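You operate a simulated robot arm through the tools that you are given. There is no shell and no other tool. Be economical: measure what you need, move in short steps, check, and stop when the job is done.

You are at the controls of a simulated robot arm. One attempt, no reset.

JOB
Sieve 100 to 125 ML of flour into the measuring jug, then tip it all into the steel mixing bowl.
Fine: The sieve goes back with the lumps in it; the jug goes back too. Spill a teaspoon at most; pinch, break and dent nothing; leave nothing switched on. Put no bare finger in food or drink. Set down upright: measuring jug.

It is judged by the outcome, as a careful person would: the job done as asked, and still so three seconds after it is handed in. It fails if anything else is knocked over, pushed out of place, dropped, spilled or broken.

ROBOT AND FRAMES
A 6-joint arm with a two-finger gripper, fixed in place. Base frame: the origin is at the foot of the arm, x ahead of it, y to its left, z up; the work surface is at about z = 90. Readings come in cm, rad, newtons and seconds.
Its first joint turns from -2.897 to 2.897 rad. Payload 2.45 kg.
Tool frame: the origin (TCP) lies between the finger pads and is the grasp point; the fingertips stand 2 cm ahead of it; z points along the fingers, y is the line along which they close. The gripper opens to 14 cm. The gripper's body begins 16.8 cm behind the TCP.
Orientation is that of the tool frame in the base frame, as [roll, pitch, yaw] about the fixed x, y, z axes, in that order (R = Rz(yaw) Ry(pitch) Rx(roll)). With the fingers straight down and closing along the base's y, the tool's x points along the base's -x, its y along +y and its z along -z.

CONTROLS
- The arm moves only by the tool play_rows. Its argument "plan" is a list of rows, each an object (a shift or turn left out is 0, a gripper value left out holds the last) with "rotation": the turn, a rotation vector about the tool's x, y, z in rad, a list of three; "dp": the shift along the tool's x, y, z in cm, a list of three; "claw": the gripper command, from -1 (shut) to 1 (fully open), values between in proportion. In form: [{"rotation": [ax, ay, az], "dp": [tx, ty, tz], "claw": claw}, ...]. A call has 1 to 8 rows; each row is the pose to reach, as a shift and turn from the pose commanded when the call began, along the tool's axes at that moment. Each row takes 0.2 s and may step no farther than 5 cm and 0.15 rad from the row before; otherwise, or with a gripper value out of range, the whole call is refused. A pose out of reach is approached as far as the arm can. The call stops where the force on the tool passes 40 N (or 10 N more than at its start, if that is more) or the arm is blocked; 0.2 s more then pass. Each finger travels about 4.5 cm/s and halts on what it meets, pressing with about 28 N; the grip force reading is that of the motor and also rises with nothing between the fingers. The clock runs only during rows and for 0.2 s after the last one: add rows that repeat a pose to give the fingers time. It gives the time, the measured TCP pose, the force on the tool (base axes), the opening and the grip force at its end, in the units of the frame above (readings bear some noise), with the torque about the TCP (base axes, N m) and any sound that the robot's microphone picked up.
- Cameras (640 x 400 px; columns grow to the right, rows downward): "scene" is fixed at [4.04, -51.47, 166.17]; the picture's right is [0.61, -0.79, 0.00], its down [-0.36, -0.28, -0.89] and it looks along [0.71, 0.54, -0.46] (base axes); focal length 327 px, centre (320, 200). "wrist" rides on the gripper at [7.8, 1.1, -20.9] in the tool frame; the picture's right is [-0.14, 0.99, 0.00], its down [-0.92, -0.13, -0.37] and it looks along [-0.37, -0.05, 0.93] (tool axes); focal length 280 px, centre (320, 200). There is no depth. A picture from a camera that has moved, and an enlarged one, comes with that camera's place and axes in the base frame and with its lens. The place of the scene camera against the robot may be out by one fixed shift of up to 2.5 cm in any direction.
- grab_frame(camera): a new picture of that camera. No time passes.
- enlarge(camera, box): a new picture of the part [left, top, right, bottom] of that camera's present view, enlarged. No time passes.
- job_done(): hands the job in; it is judged then, once.

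Work in short steps. Places have to be worked out from the pictures, the camera data and where the tool is seen: move nearer, look again, correct. Check each grasp and each placing, and mend what went wrong. You have 120 turns and 76 pictures in all, those below and enlarged ones among them. Open the gripper and draw the arm clear of the work before you hand the job in, unless the task says otherwise; then end with one line.

The tools are called after "Request:" by a JSON object that holds its "fn" and its "kwargs". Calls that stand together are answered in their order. play_rows: Moves the arm, as the interface text tells. Its arguments: {"type":"object","properties":{"plan":{"type":"array","items":{"type":"object","properties":{"rotation":{"type":"array","items":{"type":"number"}},"dp":{"type":"array","items":{"type":"number"}},"claw":{"type":"number"}}}}},"required":["plan"]} The other tools are called the same way: grab_frame (camera) takes a picture; enlarge (camera, box) takes an enlarged picture of a part of a camera's view; job_done () hands the job in.

At the start:

```text
t: 0.0
tcp_pos: [62.97, 21.32, 129.24]
orientation: [-3.141, 0.0, 3.142]
force: [-0.7, 0.6, 0.4]
ft_torque: [-0.01, 0.01, 0.01]
finger_gap: 13.97
grip_force: 0.0
```

scene: 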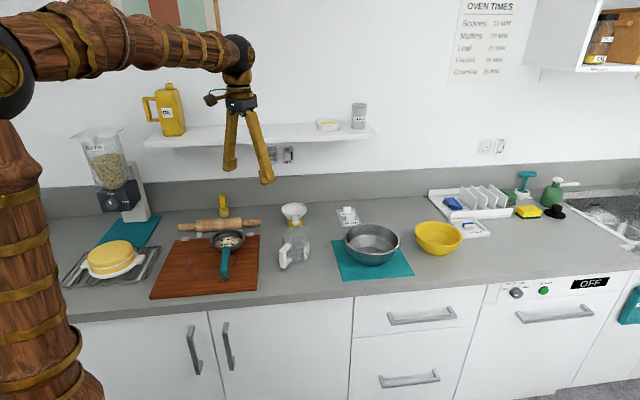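
wrist: 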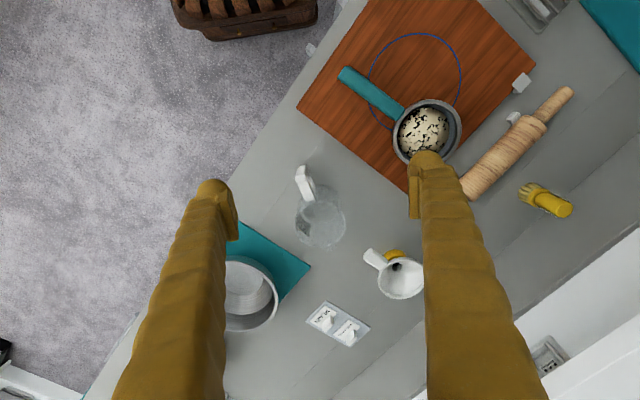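

I'll look closely at the objects first.

Request:
{"fn": "enlarge", "kwargs": {"camera": "scene", "box": [140, 180, 340, 305]}}

Request:
{"fn": "enlarge", "kwargs": {"camera": "scene", "box": [50, 110, 210, 210]}}

Request:
{"fn": "enlarge", "kwargs": {"camera": "wrist", "box": [280, 60, 480, 340]}}

Request:
{"fn": "enlarge", "kwargs": {"camera": "scene", "box": [260, 180, 480, 305]}}

```text
3.20 times, centred on (240, 242) of scene
camera zoom: at [4.04, -51.47, 166.17], right [0.61, -0.79, 0.0], down [-0.36, -0.28, -0.89], along [0.71, 0.54, -0.46], focal length 1048 px, centre (576, 64)
```

zoom: 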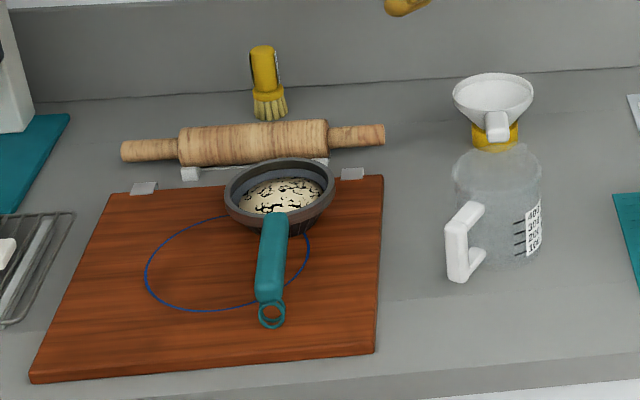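

```text
4.00 times, centred on (130, 160) of scene
camera zoom: at [4.04, -51.47, 166.17], right [0.61, -0.79, 0.0], down [-0.36, -0.28, -0.89], along [0.71, 0.54, -0.46], focal length 1309 px, centre (1080, 360)
```

zoom: 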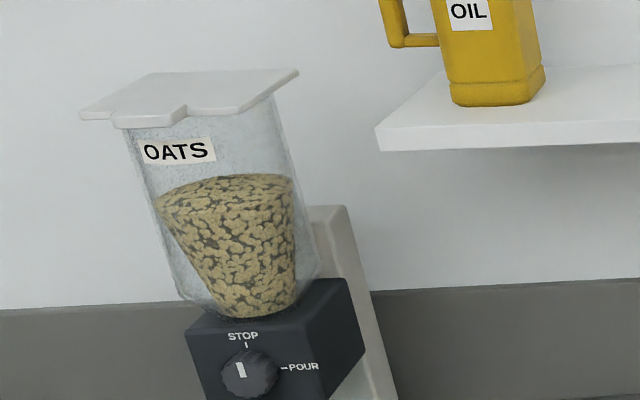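

```text
1.43 times, centred on (380, 200) of wrist
camera zoom: at [55.23, 22.34, 150.21], right [0.14, 0.99, 0.0], down [0.92, -0.13, 0.37], along [0.37, -0.05, -0.93], focal length 401 px, centre (234, 200)
```

zoom: 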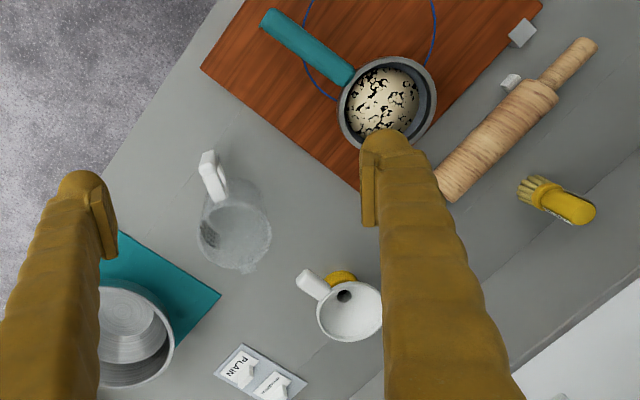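

```text
2.91 times, centred on (370, 242) of scene
camera zoom: at [4.04, -51.47, 166.17], right [0.61, -0.79, 0.0], down [-0.36, -0.28, -0.89], along [0.71, 0.54, -0.46], focal length 952 px, centre (174, 76)
```

zoom: 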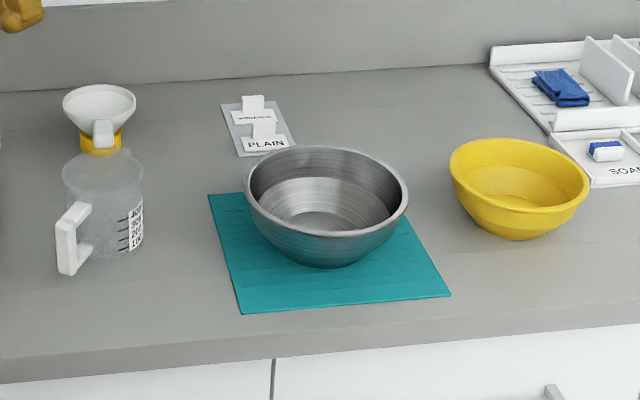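

The sieve is probably the teal-handled pan on the board, at about (66,41). The jug is near (81,18), with the funnel and stand behind it. I'll move in for a closer wrist view of the sieve and jug.

Request:
{"fn": "play_rows", "kwargs": {"plan": [{"dp": [3, 3, 3]}, {"dp": [4, 6, 5]}, {"dp": [5, 9, 7]}, {"dp": [6, 11, 9]}]}}

Request:
{"fn": "grab_frame", "kwargs": {"camera": "wrist"}}

```text
refused: row 1 steps farther than a row can; nothing moved
```

```text
69 pictures are left
camera wrist: at [55.23, 22.34, 150.21], right [0.14, 0.99, 0.0], down [0.92, -0.13, 0.37], along [0.37, -0.05, -0.93], focal length 280 px, centre (320, 200)
```

wrist: 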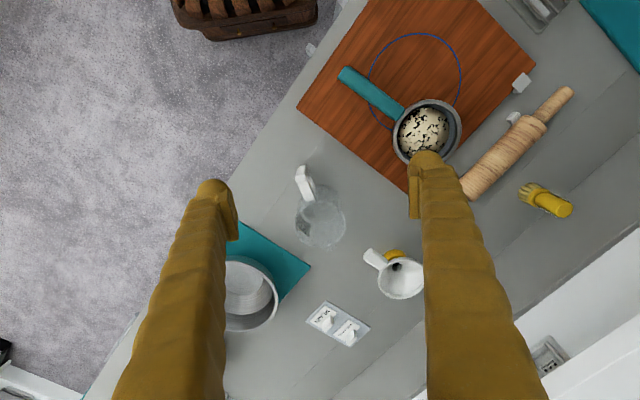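

That row was over the step limit. I'll use smaller steps.

Request:
{"fn": "play_rows", "kwargs": {"plan": [{"dp": [2, 3, 3]}, {"dp": [3.5, 6, 6]}, {"dp": [5, 9, 9]}, {"dp": [6, 12, 11]}]}}

Request:
{"fn": "grab_frame", "kwargs": {"camera": "wrist"}}

```text
t: 1.0
tcp_pos: [56.77, 33.41, 118.45]
orientation: [3.141, 0.002, -3.141]
force: [0.6, 0.0, 0.4]
ft_torque: [-0.02, 0.02, 0.05]
finger_gap: 13.98
grip_force: 0.1
```

```text
68 pictures are left
camera wrist: at [48.99, 34.38, 139.31], right [0.14, 0.99, 0.0], down [0.92, -0.13, 0.37], along [0.37, -0.05, -0.93], focal length 280 px, centre (320, 200)
```

wrist: 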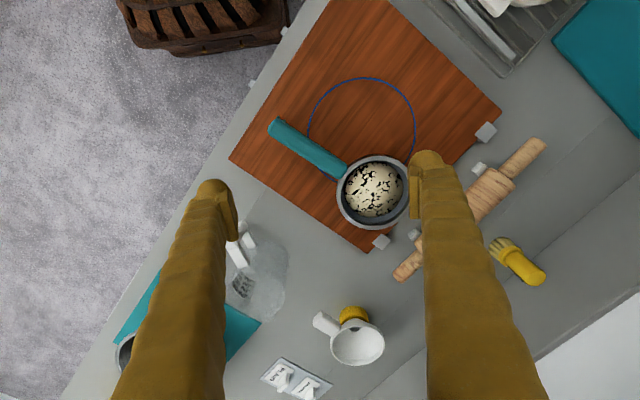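

Request:
{"fn": "enlarge", "kwargs": {"camera": "wrist", "box": [250, 90, 430, 260]}}

```text
2.35 times, centred on (340, 175) of wrist
camera zoom: at [48.99, 34.38, 139.31], right [0.14, 0.99, 0.0], down [0.92, -0.13, 0.37], along [0.37, -0.05, -0.93], focal length 660 px, centre (273, 259)
```

zoom: 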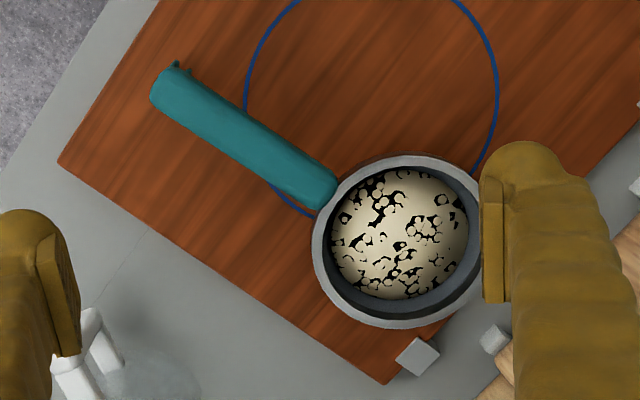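

The sieve holds a mound of lumpy flour, and its rim is about 11–12 cm across. Next I'll view the jug.

Request:
{"fn": "play_rows", "kwargs": {"plan": [{"dp": [-3, -4, 0]}, {"dp": [-6, -8, 0]}, {"dp": [-8, -12, 0]}, {"dp": [-10, -16, 0]}, {"dp": [-10, -16, 0], "claw": 0}, {"dp": [-10, -16, 0]}, {"dp": [-10, -16, 0]}]}}

Request:
{"fn": "grab_frame", "kwargs": {"camera": "wrist"}}

```text
t: 2.6
tcp_pos: [66.95, 17.38, 118.16]
orientation: [3.14, -0.001, 3.141]
force: [0.1, -0.2, -0.2]
ft_torque: [0.0, -0.04, 0.03]
finger_gap: 7.02
grip_force: 0.0
```

```text
66 pictures are left
camera wrist: at [59.21, 18.31, 139.03], right [0.14, 0.99, 0.0], down [0.92, -0.13, 0.37], along [0.36, -0.05, -0.93], focal length 280 px, centre (320, 200)
```

wrist: 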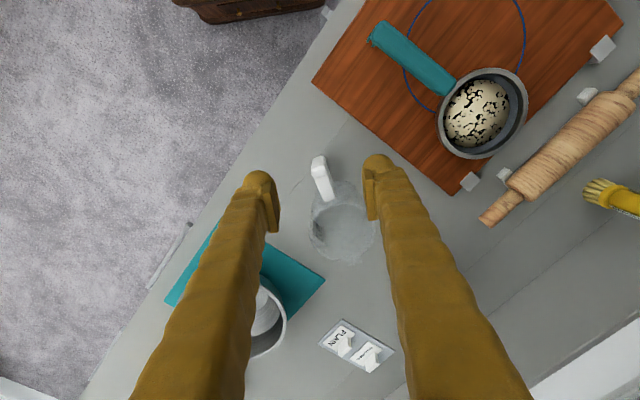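

Request:
{"fn": "enlarge", "kwargs": {"camera": "wrist", "box": [290, 145, 400, 275]}}

Request:
{"fn": "enlarge", "kwargs": {"camera": "scene", "box": [265, 195, 335, 275]}}

Request:
{"fn": "enlarge", "kwargs": {"camera": "scene", "box": [190, 215, 270, 300]}}

```text
3.08 times, centred on (345, 210) of wrist
camera zoom: at [59.21, 18.31, 139.03], right [0.14, 0.99, 0.0], down [0.92, -0.13, 0.37], along [0.36, -0.05, -0.93], focal length 863 px, centre (243, 169)
```

zoom: 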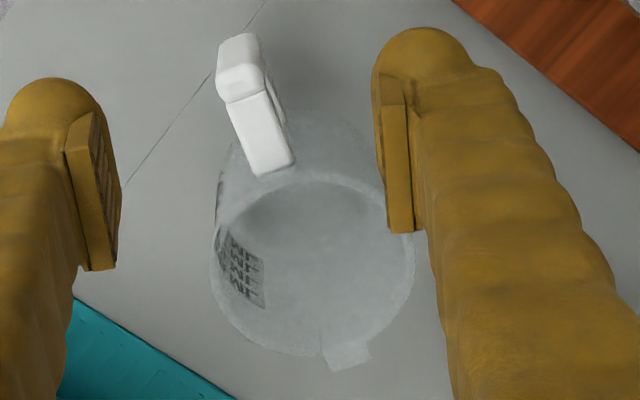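

```text
5.00 times, centred on (300, 235) of scene
camera zoom: at [4.04, -51.47, 166.17], right [0.61, -0.79, 0.0], down [-0.36, -0.28, -0.89], along [0.71, 0.54, -0.46], focal length 1637 px, centre (420, 25)
```

zoom: 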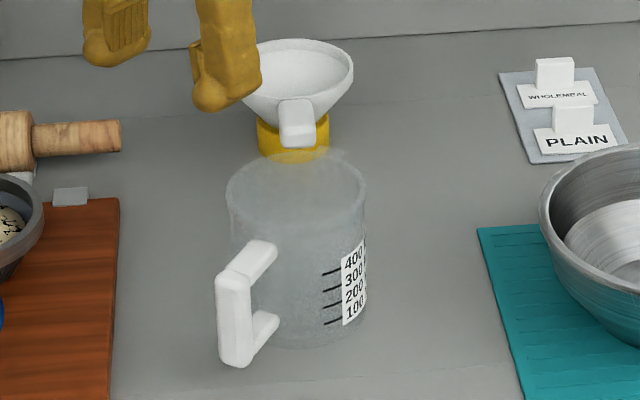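

```text
4.71 times, centred on (230, 258) of scene
camera zoom: at [4.04, -51.47, 166.17], right [0.61, -0.79, 0.0], down [-0.36, -0.28, -0.89], along [0.71, 0.54, -0.46], focal length 1540 px, centre (744, -71)
```

zoom: 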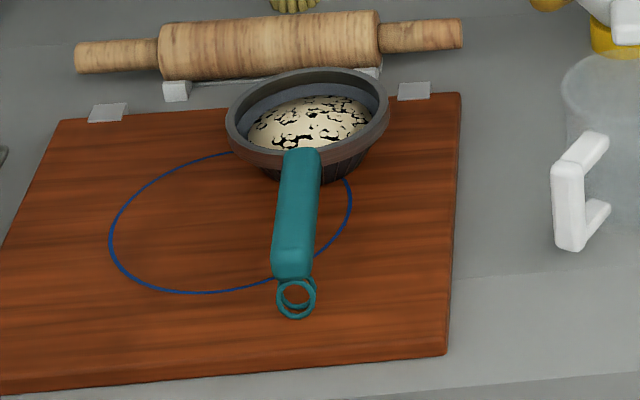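

Jug: centre about (79.6,19), rim radius about 5, rim z about 101, and its handle points at the robot base. Sieve: centre about (65.7,40.7), handle pointing along (-0.67,-0.75). I'll turn the gripper to straddle the sieve handle and look from there.

Request:
{"fn": "play_rows", "kwargs": {"plan": [{"dp": [1.6, 2.3, 0.7], "rotation": [0, 0, -0.14]}, {"dp": [3.2, 4.7, 1.3], "rotation": [0, 0, -0.28]}, {"dp": [4.8, 7, 2], "rotation": [0, 0, -0.42]}, {"dp": [6.4, 9.3, 2.7], "rotation": [0, 0, -0.56]}, {"dp": [8, 11.7, 3.3], "rotation": [0, 0, -0.7]}, {"dp": [9.6, 14, 4], "rotation": [0, 0, -0.84]}]}}

Request:
{"fn": "grab_frame", "kwargs": {"camera": "wrist"}}

```text
t: 4.0
tcp_pos: [57.25, 31.32, 114.29]
orientation: [-3.141, -0.001, -2.298]
force: [0.1, -0.2, -0.8]
ft_torque: [0.03, -0.02, 0.0]
finger_gap: 6.99
grip_force: 0.1
```

```text
62 pictures are left
camera wrist: at [51.38, 26.2, 135.19], right [-0.65, 0.76, 0.0], down [0.71, 0.6, 0.37], along [0.28, 0.24, -0.93], focal length 280 px, centre (320, 200)
```

wrist: 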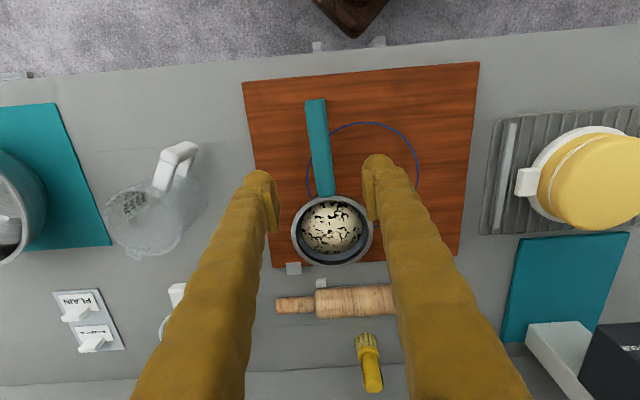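

The gripper is aligned over the handle middle. I'll descend partway and check the handle height.

Request:
{"fn": "play_rows", "kwargs": {"plan": [{"dp": [0, 0, 4]}, {"dp": [0, 0, 8]}, {"dp": [0, 0, 11]}]}}

Request:
{"fn": "grab_frame", "kwargs": {"camera": "wrist"}}

Request:
{"fn": "enlarge", "kwargs": {"camera": "scene", "box": [190, 200, 290, 300]}}

```text
t: 4.8
tcp_pos: [57.44, 31.5, 103.15]
orientation: [3.141, -0.003, -2.3]
force: [0.4, -0.3, 0.1]
ft_torque: [-0.04, -0.01, -0.01]
finger_gap: 7.0
grip_force: 0.2
```

```text
61 pictures are left
camera wrist: at [51.43, 26.23, 124.19], right [-0.65, 0.76, 0.0], down [0.71, 0.6, 0.37], along [0.28, 0.24, -0.93], focal length 280 px, centre (320, 200)
```

wrist: 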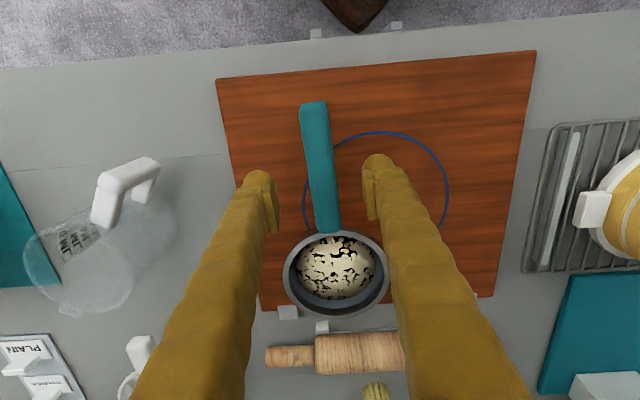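

```text
4.00 times, centred on (240, 250) of scene
camera zoom: at [4.04, -51.47, 166.17], right [0.61, -0.79, 0.0], down [-0.36, -0.28, -0.89], along [0.71, 0.54, -0.46], focal length 1309 px, centre (640, 0)
```

zoom: 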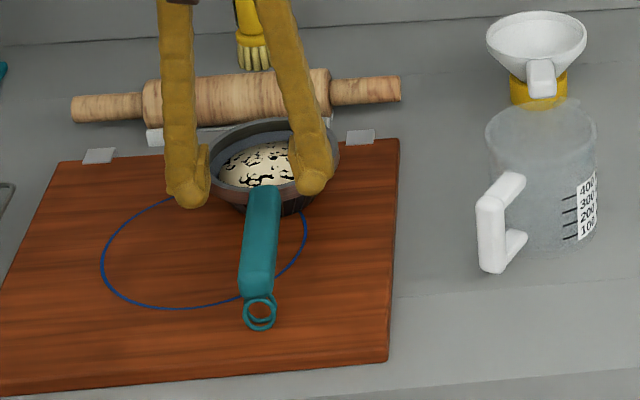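

The rim is at about z 96.5 and the handle top at about 98. I'll descend to TCP z≈97 and look before closing.

Request:
{"fn": "play_rows", "kwargs": {"plan": [{"dp": [0, 0, 3]}, {"dp": [0, 0, 6]}, {"dp": [0, 0, 6]}]}}

Request:
{"fn": "enlarge", "kwargs": {"camera": "scene", "box": [200, 210, 280, 290]}}

```text
t: 5.6
tcp_pos: [57.42, 31.26, 97.13]
orientation: [-3.141, 0.001, -2.301]
force: [-0.2, 0.4, 0.1]
ft_torque: [-0.03, 0.0, -0.02]
finger_gap: 7.01
grip_force: 0.0
```

```text
5.00 times, centred on (240, 250) of scene
camera zoom: at [4.04, -51.47, 166.17], right [0.61, -0.79, 0.0], down [-0.36, -0.28, -0.89], along [0.71, 0.54, -0.46], focal length 1637 px, centre (720, -50)
```

zoom: 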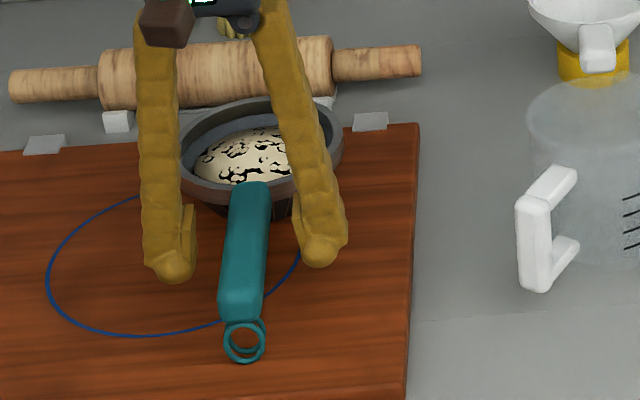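

The pads straddle the handle at the right height. Closing now.

Request:
{"fn": "play_rows", "kwargs": {"plan": [{"claw": -0.3}, {"claw": -0.6}, {"claw": -1}, {"claw": -1}, {"claw": -1}, {"claw": -1}]}}

Request:
{"fn": "enlarge", "kwargs": {"camera": "scene", "box": [200, 210, 280, 290]}}

```text
t: 7.0
tcp_pos: [57.48, 31.37, 97.2]
orientation: [-3.141, 0.001, -2.3]
force: [0.3, 1.1, 1.2]
ft_torque: [0.01, -0.01, 0.12]
finger_gap: 2.71
grip_force: 27.8
```

```text
5.00 times, centred on (240, 250) of scene
camera zoom: at [4.04, -51.47, 166.17], right [0.61, -0.79, 0.0], down [-0.36, -0.28, -0.89], along [0.71, 0.54, -0.46], focal length 1637 px, centre (720, -50)
```

zoom: 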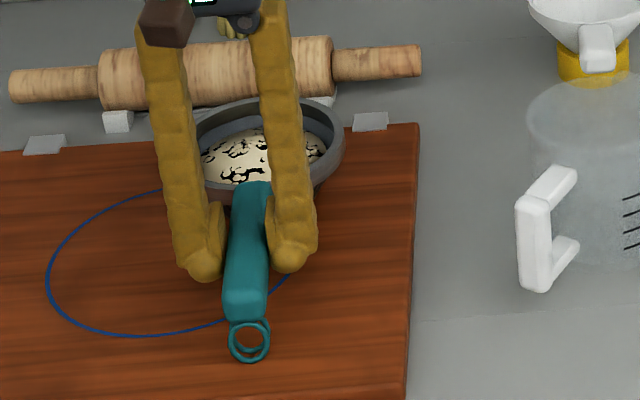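

Gripped at 2.71 cm. Lifting slowly.

Request:
{"fn": "play_rows", "kwargs": {"plan": [{"dp": [0, 0, -0.3]}, {"dp": [0, 0, -0.8]}, {"dp": [0, 0, -1.4]}, {"dp": [0, 0, -2.2]}, {"dp": [0, 0, -3]}, {"dp": [0, 0, -3.8]}, {"dp": [0, 0, -4.4]}, {"dp": [0, 0, -4.6]}]}}

Request:
{"fn": "enlarge", "kwargs": {"camera": "scene", "box": [190, 190, 290, 290]}}

```text
t: 8.8
tcp_pos: [57.46, 31.32, 101.85]
orientation: [-3.141, 0.0, -2.301]
force: [0.3, -0.1, 0.4]
ft_torque: [0.02, 0.0, 0.03]
finger_gap: 0.0
grip_force: 27.7
```

```text
4.00 times, centred on (240, 240) of scene
camera zoom: at [4.04, -51.47, 166.17], right [0.61, -0.79, 0.0], down [-0.36, -0.28, -0.89], along [0.71, 0.54, -0.46], focal length 1309 px, centre (640, 40)
```

zoom: 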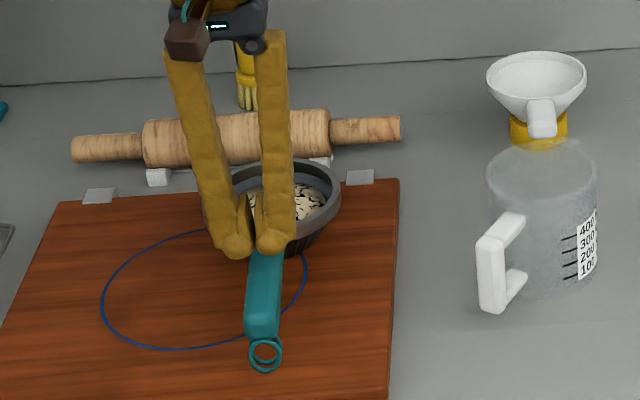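

The handle slipped out because it sits lower than I judged. The sieve stayed on the board. I'll open, rise a little and re-look.

Request:
{"fn": "play_rows", "kwargs": {"plan": [{"dp": [0, 0, -3], "claw": -0.8}, {"dp": [0, 0, -4], "claw": 0}, {"dp": [0, 0, -4]}, {"dp": [0, 0, -4]}, {"dp": [0, 0, -4]}]}}

Request:
{"fn": "grab_frame", "kwargs": {"camera": "wrist"}}

Request:
{"fn": "enlarge", "kwargs": {"camera": "scene", "box": [200, 210, 280, 290]}}

```text
t: 10.0
tcp_pos: [57.53, 31.29, 105.91]
orientation: [3.14, 0.001, -2.3]
force: [0.0, -0.2, -0.2]
ft_torque: [0.03, 0.01, -0.01]
finger_gap: 7.02
grip_force: 0.0
```

```text
56 pictures are left
camera wrist: at [51.45, 26.15, 126.87], right [-0.65, 0.76, 0.0], down [0.71, 0.6, 0.37], along [0.28, 0.24, -0.93], focal length 280 px, centre (320, 200)
```

wrist: 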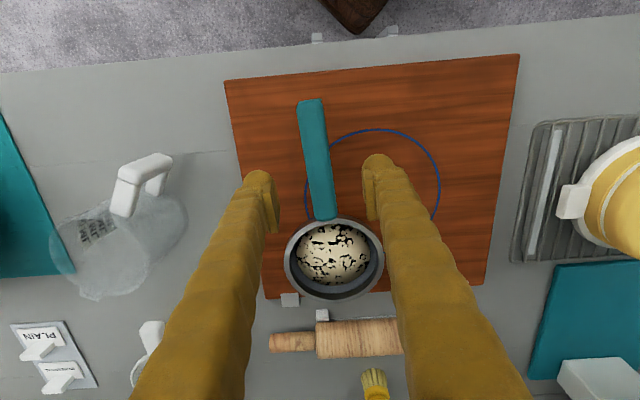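

```text
5.00 times, centred on (240, 250) of scene
camera zoom: at [4.04, -51.47, 166.17], right [0.61, -0.79, 0.0], down [-0.36, -0.28, -0.89], along [0.71, 0.54, -0.46], focal length 1637 px, centre (720, -50)
```

zoom: 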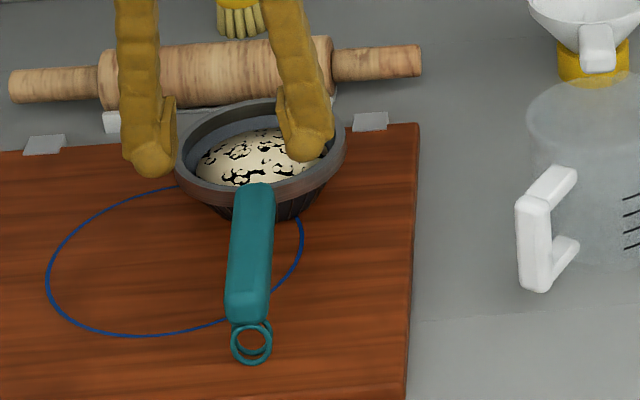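

No flour spilled and the sieve only turned slightly. The handle's centre is around z 94.5–95, so I'll descend to TCP z≈95, slightly nearer the rim, and grip again.

Request:
{"fn": "play_rows", "kwargs": {"plan": [{"dp": [-1.5, 0, 4]}, {"dp": [-1.5, 0, 8]}, {"dp": [-1.5, 0, 10]}, {"dp": [-1.5, 0, 10.8]}, {"dp": [-1.5, 0, 10.8]}]}}

Request:
{"fn": "enlarge", "kwargs": {"camera": "scene", "box": [200, 210, 280, 290]}}

```text
t: 11.2
tcp_pos: [58.32, 32.5, 95.06]
orientation: [-3.141, 0.002, -2.301]
force: [-0.3, 0.3, 0.0]
ft_torque: [0.0, -0.01, 0.0]
finger_gap: 7.02
grip_force: 0.2
```

```text
5.00 times, centred on (240, 250) of scene
camera zoom: at [4.04, -51.47, 166.17], right [0.61, -0.79, 0.0], down [-0.36, -0.28, -0.89], along [0.71, 0.54, -0.46], focal length 1637 px, centre (720, -50)
```

zoom: 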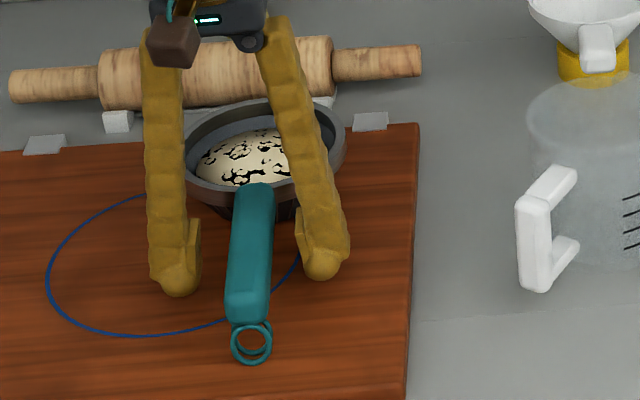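

Request:
{"fn": "play_rows", "kwargs": {"plan": [{"claw": -0.3}, {"claw": -0.6}, {"claw": -1}, {"claw": -1}, {"claw": -1}, {"claw": -1}]}}

Request:
{"fn": "play_rows", "kwargs": {"plan": [{"dp": [0, 0, -0.3]}, {"dp": [0, 0, -0.7]}, {"dp": [0, 0, -1.1]}, {"dp": [0, 0, -1.5]}, {"dp": [0, 0, -1.5]}]}}

Request:
{"fn": "enlarge", "kwargs": {"camera": "scene", "box": [200, 210, 280, 290]}}

```text
t: 12.6
tcp_pos: [58.22, 32.36, 95.01]
orientation: [-3.141, 0.0, -2.299]
force: [0.3, -0.4, -0.4]
ft_torque: [0.0, 0.02, -0.07]
finger_gap: 2.41
grip_force: 27.5
```

```text
t: 13.8
tcp_pos: [58.22, 32.47, 96.54]
orientation: [3.141, 0.0, -2.301]
force: [-0.2, 0.2, -1.5]
ft_torque: [-0.06, 0.06, 0.02]
finger_gap: 2.4
grip_force: 28.1
```

```text
5.00 times, centred on (240, 250) of scene
camera zoom: at [4.04, -51.47, 166.17], right [0.61, -0.79, 0.0], down [-0.36, -0.28, -0.89], along [0.71, 0.54, -0.46], focal length 1637 px, centre (720, -50)
```

zoom: 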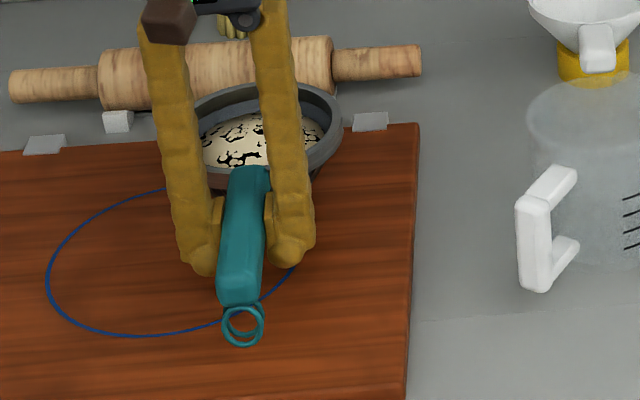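

Gripped and rising. I'll continue lifting gently.

Request:
{"fn": "play_rows", "kwargs": {"plan": [{"dp": [0, 0, -0.5]}, {"dp": [0, 0, -1.2]}, {"dp": [0, 0, -2]}, {"dp": [0, 0, -3]}, {"dp": [0, 0, -4]}, {"dp": [0, 0, -4.8]}, {"dp": [0, 0, -5.5]}, {"dp": [0, 0, -6]}]}}

Request:
{"fn": "enlarge", "kwargs": {"camera": "scene", "box": [200, 210, 280, 290]}}

```text
t: 15.6
tcp_pos: [58.32, 32.52, 102.52]
orientation: [-3.14, 0.001, -2.3]
force: [0.1, -0.1, -2.0]
ft_torque: [-0.08, 0.07, 0.02]
finger_gap: 2.4
grip_force: 27.5
```

```text
5.00 times, centred on (240, 250) of scene
camera zoom: at [4.04, -51.47, 166.17], right [0.61, -0.79, 0.0], down [-0.36, -0.28, -0.89], along [0.71, 0.54, -0.46], focal length 1637 px, centre (720, -50)
```

zoom: 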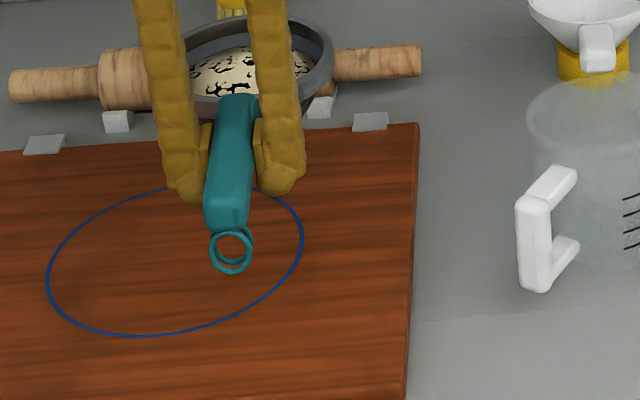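

Held level with nothing spilled on the board. I'll raise it further and carry it smoothly toward the jug.

Request:
{"fn": "play_rows", "kwargs": {"plan": [{"dp": [0, 0, -1]}, {"dp": [0, -0.3, -2.5]}, {"dp": [0.3, -1, -4]}, {"dp": [0.7, -2.5, -5.5]}, {"dp": [1.3, -4.5, -6.5]}, {"dp": [2, -7, -7]}, {"dp": [2.8, -9.8, -7]}, {"dp": [3.5, -12.4, -7]}]}}

Request:
{"fn": "play_rows", "kwargs": {"plan": [{"dp": [0.7, -2.5, 0]}, {"dp": [1.4, -5, 0]}, {"dp": [2, -7.3, 0]}, {"dp": [2.5, -9, 0]}, {"dp": [2.8, -10.2, 0]}, {"dp": [3, -10.8, 0]}, {"dp": [3, -10.8, 0]}]}}

Request:
{"fn": "grab_frame", "kwargs": {"camera": "wrist"}}

Request:
{"fn": "grab_frame", "kwargs": {"camera": "scene"}}

```text
t: 17.4
tcp_pos: [65.15, 21.39, 109.61]
orientation: [-3.139, 0.0, -2.301]
force: [-0.3, -0.3, -0.8]
ft_torque: [-0.05, 0.05, 0.0]
finger_gap: 2.4
grip_force: 27.8
```

```text
t: 19.0
tcp_pos: [71.35, 12.08, 109.6]
orientation: [-3.141, 0.001, -2.3]
force: [0.6, 0.5, -2.7]
ft_torque: [-0.07, 0.09, -0.01]
finger_gap: 2.4
grip_force: 28.0
```

```text
51 pictures are left
camera wrist: at [65.44, 6.87, 130.47], right [-0.65, 0.76, 0.0], down [0.71, 0.6, 0.37], along [0.28, 0.24, -0.93], focal length 280 px, centre (320, 200)
```

wrist: 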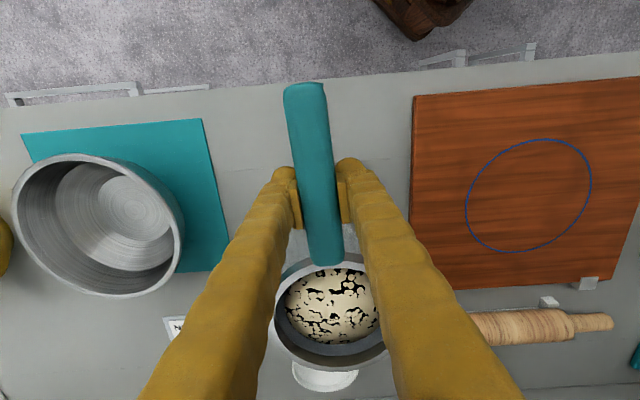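

```text
50 pictures are left
```

scene: 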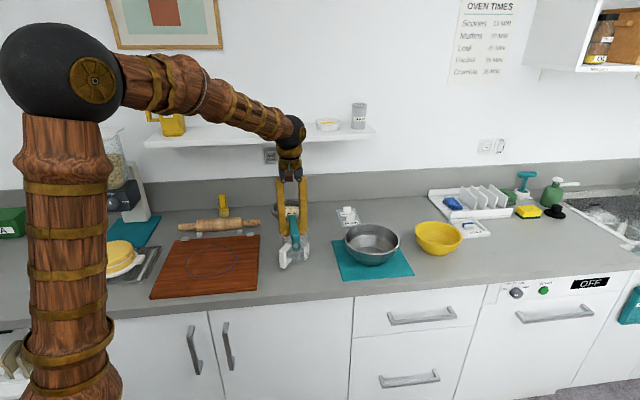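

The sieve centre is at about (78.6,19.4) and the jug at (79.7,18.9). I'll correct by about 1 cm and lower to just above the jug rim.

Request:
{"fn": "play_rows", "kwargs": {"plan": [{"dp": [-0.2, -0.5, 0.7]}, {"dp": [-0.4, -1.1, 1.5]}, {"dp": [-0.4, -1.1, 2.5]}, {"dp": [-0.4, -1.1, 3.3]}, {"dp": [-0.4, -1.1, 3.8]}, {"dp": [-0.4, -1.1, 3.8]}]}}

Request:
{"fn": "enlarge", "kwargs": {"camera": "scene", "box": [255, 200, 335, 280]}}

Request:
{"fn": "grab_frame", "kwargs": {"camera": "wrist"}}

```text
t: 20.4
tcp_pos: [72.37, 11.66, 105.61]
orientation: [-3.141, 0.001, -2.301]
force: [0.3, 1.2, -1.7]
ft_torque: [-0.08, 0.05, 0.03]
finger_gap: 2.42
grip_force: 28.0
```

```text
5.00 times, centred on (295, 240) of scene
camera zoom: at [4.04, -51.47, 166.17], right [0.61, -0.79, 0.0], down [-0.36, -0.28, -0.89], along [0.71, 0.54, -0.46], focal length 1637 px, centre (445, 0)
```

zoom: 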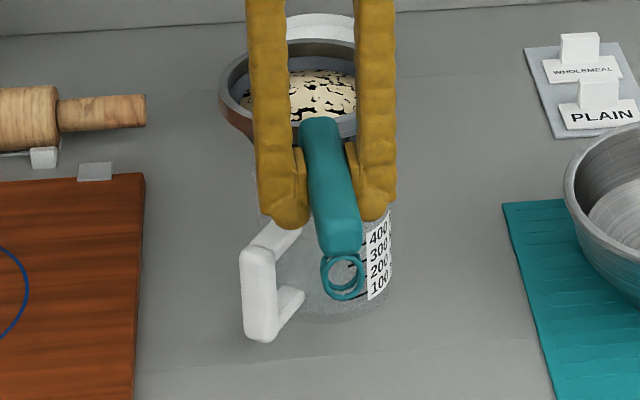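

```text
48 pictures are left
camera wrist: at [66.42, 6.49, 126.66], right [-0.65, 0.76, 0.0], down [0.71, 0.6, 0.37], along [0.28, 0.24, -0.93], focal length 280 px, centre (320, 200)
```

wrist: 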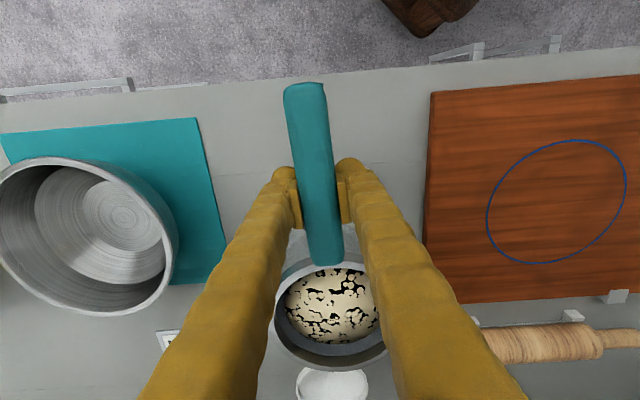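

Request:
{"fn": "enlarge", "kwargs": {"camera": "scene", "box": [276, 200, 326, 272]}}

```text
5.56 times, centred on (301, 236) of scene
camera zoom: at [4.04, -51.47, 166.17], right [0.61, -0.79, 0.0], down [-0.36, -0.28, -0.89], along [0.71, 0.54, -0.46], focal length 1819 px, centre (426, 0)
```

zoom: 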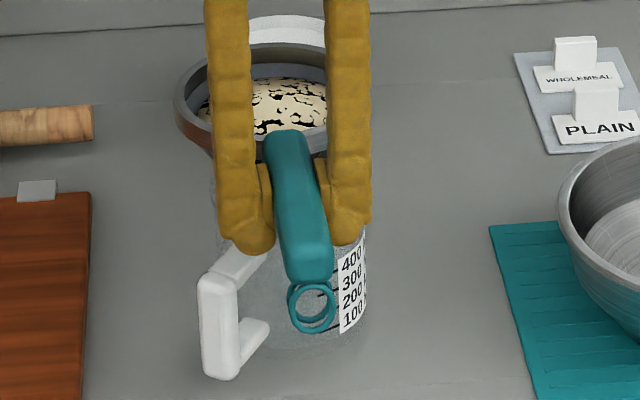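

The sieve looks about 1 cm left and slightly too deep relative to the jug. I'll nudge it to centre and then check again.

Request:
{"fn": "play_rows", "kwargs": {"plan": [{"dp": [0.4, -0.45, 0]}, {"dp": [0.77, -0.88, 0.2]}, {"dp": [0.77, -0.88, 0.5]}]}}

Request:
{"fn": "enlarge", "kwargs": {"camera": "scene", "box": [276, 200, 326, 272]}}

```text
t: 21.2
tcp_pos: [72.57, 10.57, 105.29]
orientation: [3.141, -0.001, -2.299]
force: [-0.7, 0.4, -1.2]
ft_torque: [-0.07, 0.1, -0.02]
finger_gap: 2.41
grip_force: 28.0
```

```text
5.56 times, centred on (301, 236) of scene
camera zoom: at [4.04, -51.47, 166.17], right [0.61, -0.79, 0.0], down [-0.36, -0.28, -0.89], along [0.71, 0.54, -0.46], focal length 1819 px, centre (426, 0)
```

zoom: 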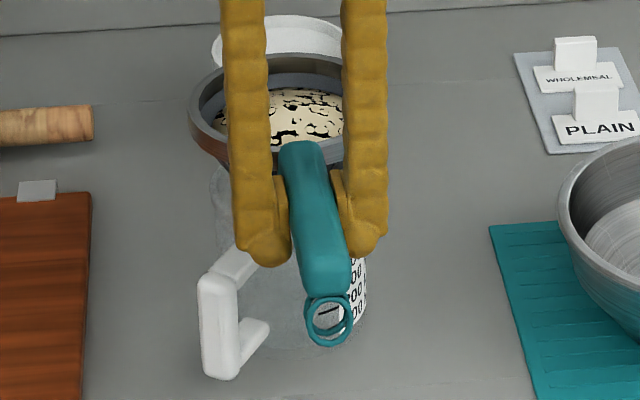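

The sieve is well centred over the jug and just above the rim. I'll try a short, small shake and see what falls.

Request:
{"fn": "play_rows", "kwargs": {"plan": [{"dp": [0, 0.6, 0]}, {"dp": [0, -0.6, 0]}, {"dp": [0, 0.6, 0]}, {"dp": [0, -0.6, 0]}, {"dp": [0, 0.6, 0]}, {"dp": [0, -0.6, 0]}, {"dp": [0, 0, 0]}]}}

Request:
{"fn": "enlarge", "kwargs": {"camera": "scene", "box": [276, 200, 326, 272]}}

```text
t: 22.8
tcp_pos: [72.47, 10.38, 105.31]
orientation: [-3.14, 0.001, -2.3]
force: [0.3, 0.7, -1.0]
ft_torque: [-0.07, 0.06, -0.02]
finger_gap: 2.43
grip_force: 27.7
```

```text
5.56 times, centred on (301, 236) of scene
camera zoom: at [4.04, -51.47, 166.17], right [0.61, -0.79, 0.0], down [-0.36, -0.28, -0.89], along [0.71, 0.54, -0.46], focal length 1819 px, centre (426, 0)
```

zoom: 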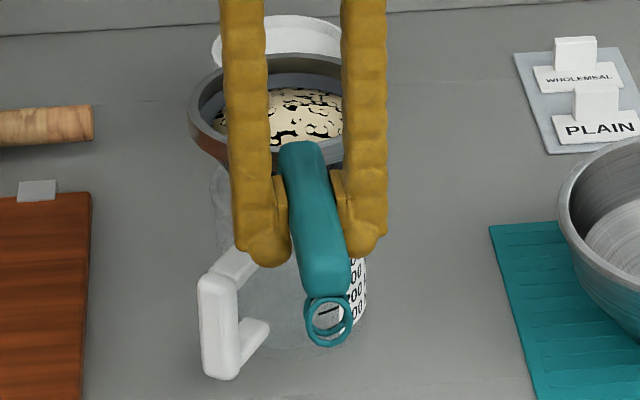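

Nothing fell yet. I'll shake a bit more strongly.

Request:
{"fn": "play_rows", "kwargs": {"plan": [{"dp": [0, 1.1, 0]}, {"dp": [0, -1.1, 0]}, {"dp": [0, 1.1, 0]}, {"dp": [0, -1.1, 0]}, {"dp": [0, 1.1, 0]}, {"dp": [0, -1.1, 0]}, {"dp": [0, 0, 0]}]}}

Request:
{"fn": "enlarge", "kwargs": {"camera": "scene", "box": [276, 200, 326, 272]}}

```text
t: 24.4
tcp_pos: [72.61, 10.54, 105.22]
orientation: [-3.141, 0.002, -2.303]
force: [-0.1, 0.1, -2.0]
ft_torque: [-0.07, 0.06, -0.02]
finger_gap: 2.43
grip_force: 28.4
```

```text
5.56 times, centred on (301, 236) of scene
camera zoom: at [4.04, -51.47, 166.17], right [0.61, -0.79, 0.0], down [-0.36, -0.28, -0.89], along [0.71, 0.54, -0.46], focal length 1819 px, centre (426, 0)
```

zoom: 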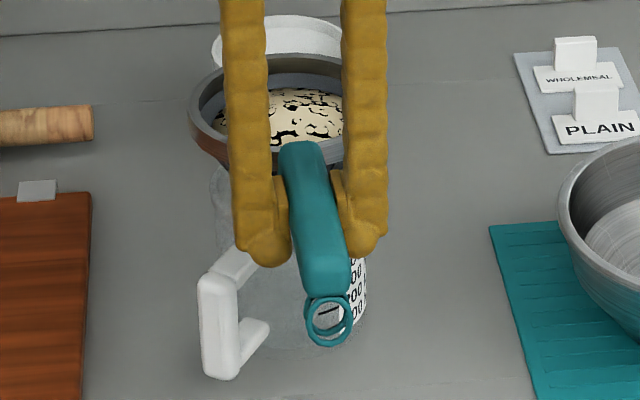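

Still nothing visible. I'll try a stronger vertical bounce, which keeps the mesh over the mouth.

Request:
{"fn": "play_rows", "kwargs": {"plan": [{"dp": [0, 0, -2]}, {"dp": [0, 0, 0]}, {"dp": [0, 0, -2]}, {"dp": [0, 0, 0]}, {"dp": [0, 0, -2]}, {"dp": [0, 0, 0]}, {"dp": [0, 0, 0]}]}}

Request:
{"fn": "enlarge", "kwargs": {"camera": "scene", "box": [276, 200, 326, 272]}}

```text
t: 26.0
tcp_pos: [72.52, 10.53, 105.26]
orientation: [3.141, -0.001, -2.301]
force: [-0.4, -0.4, -2.0]
ft_torque: [-0.05, 0.06, 0.02]
finger_gap: 2.43
grip_force: 27.5
```

```text
5.56 times, centred on (301, 236) of scene
camera zoom: at [4.04, -51.47, 166.17], right [0.61, -0.79, 0.0], down [-0.36, -0.28, -0.89], along [0.71, 0.54, -0.46], focal length 1819 px, centre (426, 0)
```

zoom: 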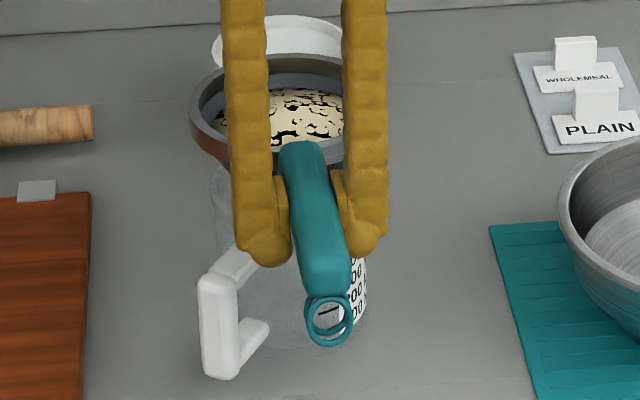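

No flow yet. I'll look closely at the sieve contents and the label plate before shaking harder.

Request:
{"fn": "enlarge", "kwargs": {"camera": "wrist", "box": [260, 240, 400, 380]}}

Request:
{"fn": "enlarge", "kwargs": {"camera": "scene", "box": [330, 195, 370, 235]}}

```text
2.86 times, centred on (330, 310) of wrist
camera zoom: at [66.6, 5.38, 126.18], right [-0.65, 0.76, 0.0], down [0.71, 0.6, 0.37], along [0.28, 0.24, -0.93], focal length 801 px, centre (291, -114)
```

zoom: 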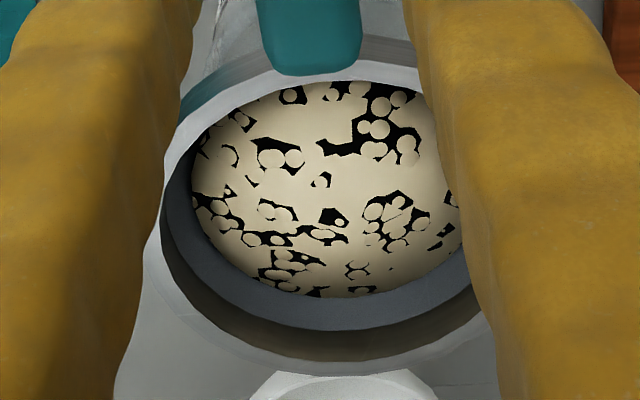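

```text
10.00 times, centred on (350, 215) of scene
camera zoom: at [4.04, -51.47, 166.17], right [0.61, -0.79, 0.0], down [-0.36, -0.28, -0.89], along [0.71, 0.54, -0.46], focal length 3274 px, centre (20, 50)
```

zoom: 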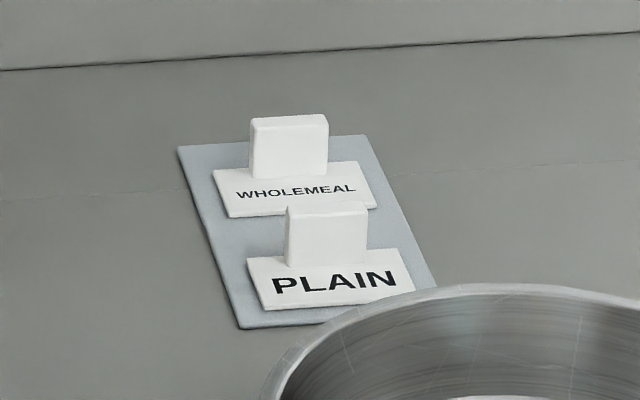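

The flour bed is only about 7.5 cm across, so there is lateral margin within the 9 cm mouth. I'll shake harder sideways.

Request:
{"fn": "play_rows", "kwargs": {"plan": [{"dp": [0, 1.6, 0]}, {"dp": [0, -1.6, 0]}, {"dp": [0, 1.6, 0]}, {"dp": [0, -1.6, 0]}, {"dp": [0, 0, 0]}]}}

Request:
{"fn": "enlarge", "kwargs": {"camera": "scene", "box": [276, 200, 326, 272]}}

```text
t: 27.2
tcp_pos: [72.55, 10.7, 105.33]
orientation: [-3.14, 0.0, -2.302]
force: [-1.1, -0.9, -1.5]
ft_torque: [-0.06, 0.05, 0.02]
finger_gap: 2.41
grip_force: 28.0
```

```text
5.56 times, centred on (301, 236) of scene
camera zoom: at [4.04, -51.47, 166.17], right [0.61, -0.79, 0.0], down [-0.36, -0.28, -0.89], along [0.71, 0.54, -0.46], focal length 1819 px, centre (426, 0)
```

zoom: 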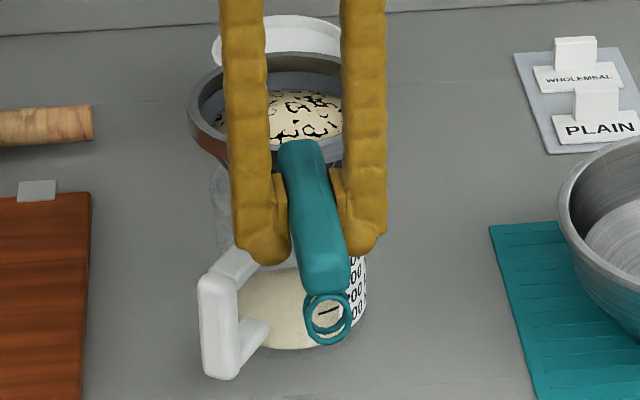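

The flour has started to fall, and a lot at once. To read the level, I'll slowly swing the sieve handle around its centre so the scale is uncovered.

Request:
{"fn": "play_rows", "kwargs": {"plan": [{"dp": [0, 0.6, 0], "rotation": [0, 0, 0.05]}, {"dp": [0, 1.25, 0], "rotation": [0, 0, 0.11]}, {"dp": [-0.1, 1.9, 0], "rotation": [0, 0, 0.17]}, {"dp": [-0.2, 2.5, 0], "rotation": [0, 0, 0.23]}, {"dp": [-0.4, 3.2, 0], "rotation": [0, 0, 0.29]}, {"dp": [-0.56, 3.8, 0], "rotation": [0, 0, 0.35]}, {"dp": [-0.56, 3.8, 0], "rotation": [0, 0, 0.35]}]}}

Request:
{"fn": "enlarge", "kwargs": {"camera": "scene", "box": [280, 225, 320, 270]}}

```text
t: 28.8
tcp_pos: [70.13, 13.59, 105.27]
orientation: [-3.141, 0.0, -2.651]
force: [0.7, -0.3, -1.3]
ft_torque: [-0.02, 0.09, 0.04]
finger_gap: 2.38
grip_force: 27.5
```

```text
8.89 times, centred on (300, 248) of scene
camera zoom: at [4.04, -51.47, 166.17], right [0.61, -0.79, 0.0], down [-0.36, -0.28, -0.89], along [0.71, 0.54, -0.46], focal length 2910 px, centre (498, -222)
```

zoom: 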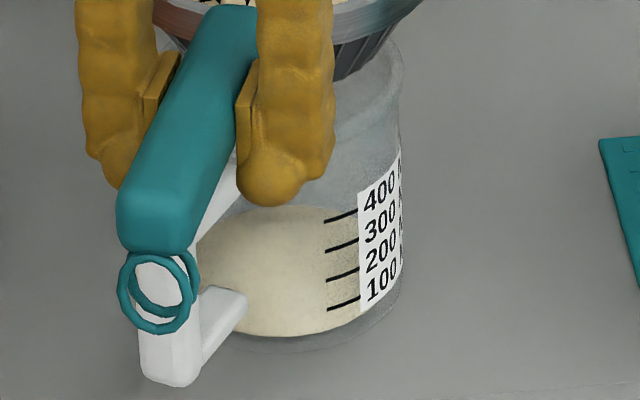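

I now have a clear view: about 29 px per 100 ml, and so far just a thin layer (roughly 10–20 ml). I'll recentre by 0.6 cm and repeat the same shake.

Request:
{"fn": "play_rows", "kwargs": {"plan": [{"dp": [0, 0.6, 0]}, {"dp": [0, 2.2, 0]}, {"dp": [0, -1, 0]}, {"dp": [0, 2.2, 0]}, {"dp": [0, -1, 0]}, {"dp": [0, 0.6, 0]}, {"dp": [0, 0.6, 0]}]}}

Request:
{"fn": "enlarge", "kwargs": {"camera": "scene", "box": [280, 225, 320, 270]}}

```text
t: 30.4
tcp_pos: [69.88, 13.97, 105.4]
orientation: [3.141, 0.0, -2.649]
force: [0.0, 0.0, -2.0]
ft_torque: [-0.03, 0.09, -0.01]
finger_gap: 2.4
grip_force: 28.4
```

```text
8.89 times, centred on (300, 248) of scene
camera zoom: at [4.04, -51.47, 166.17], right [0.61, -0.79, 0.0], down [-0.36, -0.28, -0.89], along [0.71, 0.54, -0.46], focal length 2910 px, centre (498, -222)
```

zoom: 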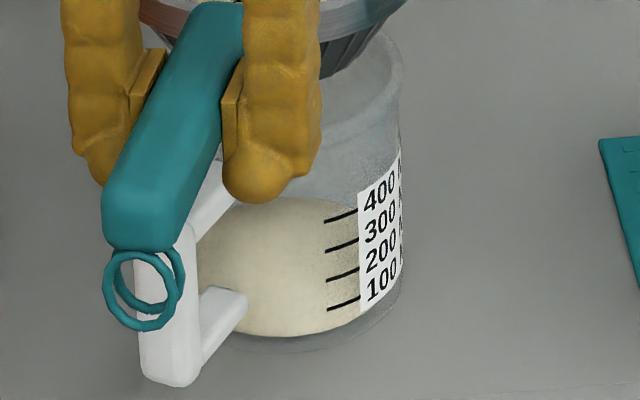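

About one quarter of the target came down per shake (the surface's back edge rose about 8 px). I'll repeat the same shake.

Request:
{"fn": "play_rows", "kwargs": {"plan": [{"dp": [0, 1.6, 0]}, {"dp": [0, -1.6, 0]}, {"dp": [0, 1.6, 0]}, {"dp": [0, -1.6, 0]}, {"dp": [0, 0, 0]}, {"dp": [0, 0, 0]}]}}

Request:
{"fn": "enlarge", "kwargs": {"camera": "scene", "box": [280, 225, 320, 270]}}

```text
t: 31.8
tcp_pos: [69.87, 14.03, 105.3]
orientation: [-3.14, 0.001, -2.651]
force: [0.2, -0.1, -1.2]
ft_torque: [-0.04, 0.09, 0.0]
finger_gap: 2.41
grip_force: 28.3
```

```text
8.89 times, centred on (300, 248) of scene
camera zoom: at [4.04, -51.47, 166.17], right [0.61, -0.79, 0.0], down [-0.36, -0.28, -0.89], along [0.71, 0.54, -0.46], focal length 2910 px, centre (498, -222)
```

zoom: 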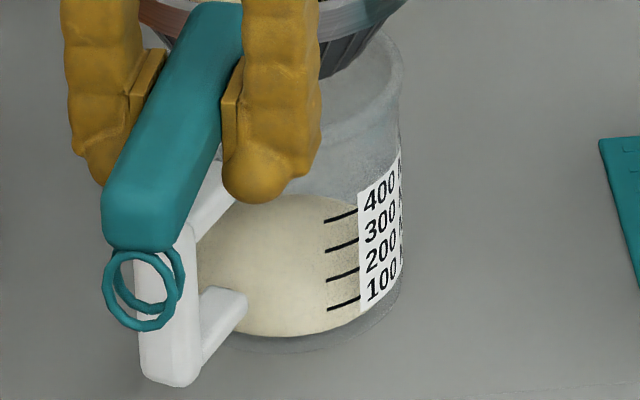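

Calibrating on the tick marks, the zero level puts the back edge at y≈212 in this view, with about 28 px per 100 ml. It is now at ~195, or 55–65 ml. I'll shake more.

Request:
{"fn": "play_rows", "kwargs": {"plan": [{"dp": [0, 1.6, 0]}, {"dp": [0, -1.6, 0]}, {"dp": [0, 1.6, 0]}, {"dp": [0, -1.6, 0]}, {"dp": [0, 0, 0]}, {"dp": [0, 0, 0]}]}}

Request:
{"fn": "enlarge", "kwargs": {"camera": "scene", "box": [280, 225, 320, 270]}}

```text
t: 33.2
tcp_pos: [69.93, 14.21, 105.32]
orientation: [-3.141, -0.001, -2.651]
force: [0.0, 1.0, -1.1]
ft_torque: [-0.04, 0.05, -0.01]
finger_gap: 2.38
grip_force: 27.9
```

```text
8.89 times, centred on (300, 248) of scene
camera zoom: at [4.04, -51.47, 166.17], right [0.61, -0.79, 0.0], down [-0.36, -0.28, -0.89], along [0.71, 0.54, -0.46], focal length 2910 px, centre (498, -222)
```

zoom: 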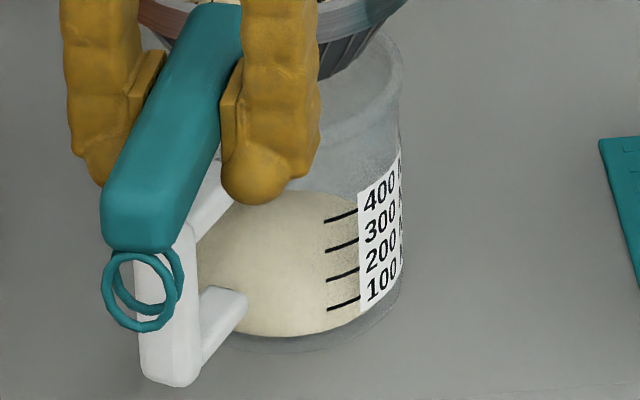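

Now at about 70 ml; each shake adds roughly 13 ml. One more.

Request:
{"fn": "play_rows", "kwargs": {"plan": [{"dp": [0, 1.6, 0]}, {"dp": [0, -1.6, 0]}, {"dp": [0, 1.6, 0]}, {"dp": [0, -1.6, 0]}, {"dp": [0, 1.6, 0]}, {"dp": [0, -1.6, 0]}, {"dp": [0, 0, 0]}, {"dp": [0, 0, 0]}]}}

Request:
{"fn": "enlarge", "kwargs": {"camera": "scene", "box": [280, 225, 320, 270]}}

```text
t: 35.0
tcp_pos: [69.77, 14.07, 105.36]
orientation: [3.141, 0.001, -2.651]
force: [-1.4, 0.5, -2.0]
ft_torque: [-0.03, 0.06, -0.02]
finger_gap: 2.38
grip_force: 28.0
```

```text
8.89 times, centred on (300, 248) of scene
camera zoom: at [4.04, -51.47, 166.17], right [0.61, -0.79, 0.0], down [-0.36, -0.28, -0.89], along [0.71, 0.54, -0.46], focal length 2910 px, centre (498, -222)
```

zoom: 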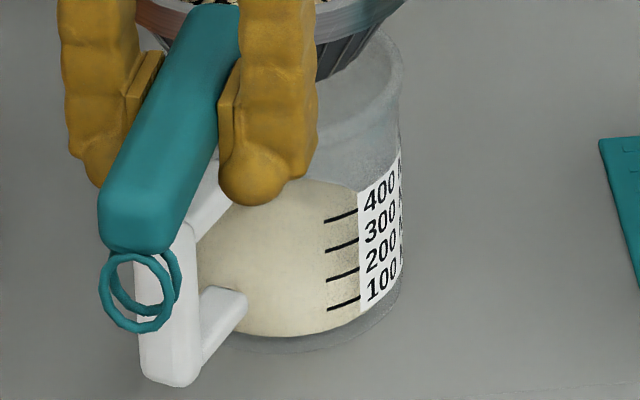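

That gave about 100–110 ml by the back edge. I'll zoom in to read it precisely.

Request:
{"fn": "enlarge", "kwargs": {"camera": "scene", "box": [292, 240, 316, 266]}}

```text
15.38 times, centred on (304, 253) of scene
camera zoom: at [4.04, -51.47, 166.17], right [0.61, -0.79, 0.0], down [-0.36, -0.28, -0.89], along [0.71, 0.54, -0.46], focal length 5036 px, centre (566, -615)
```

zoom: 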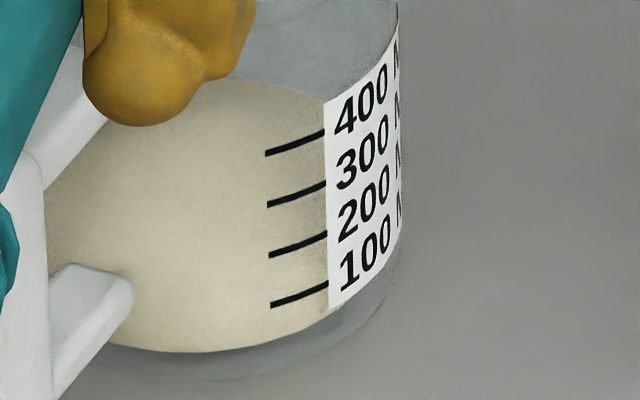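

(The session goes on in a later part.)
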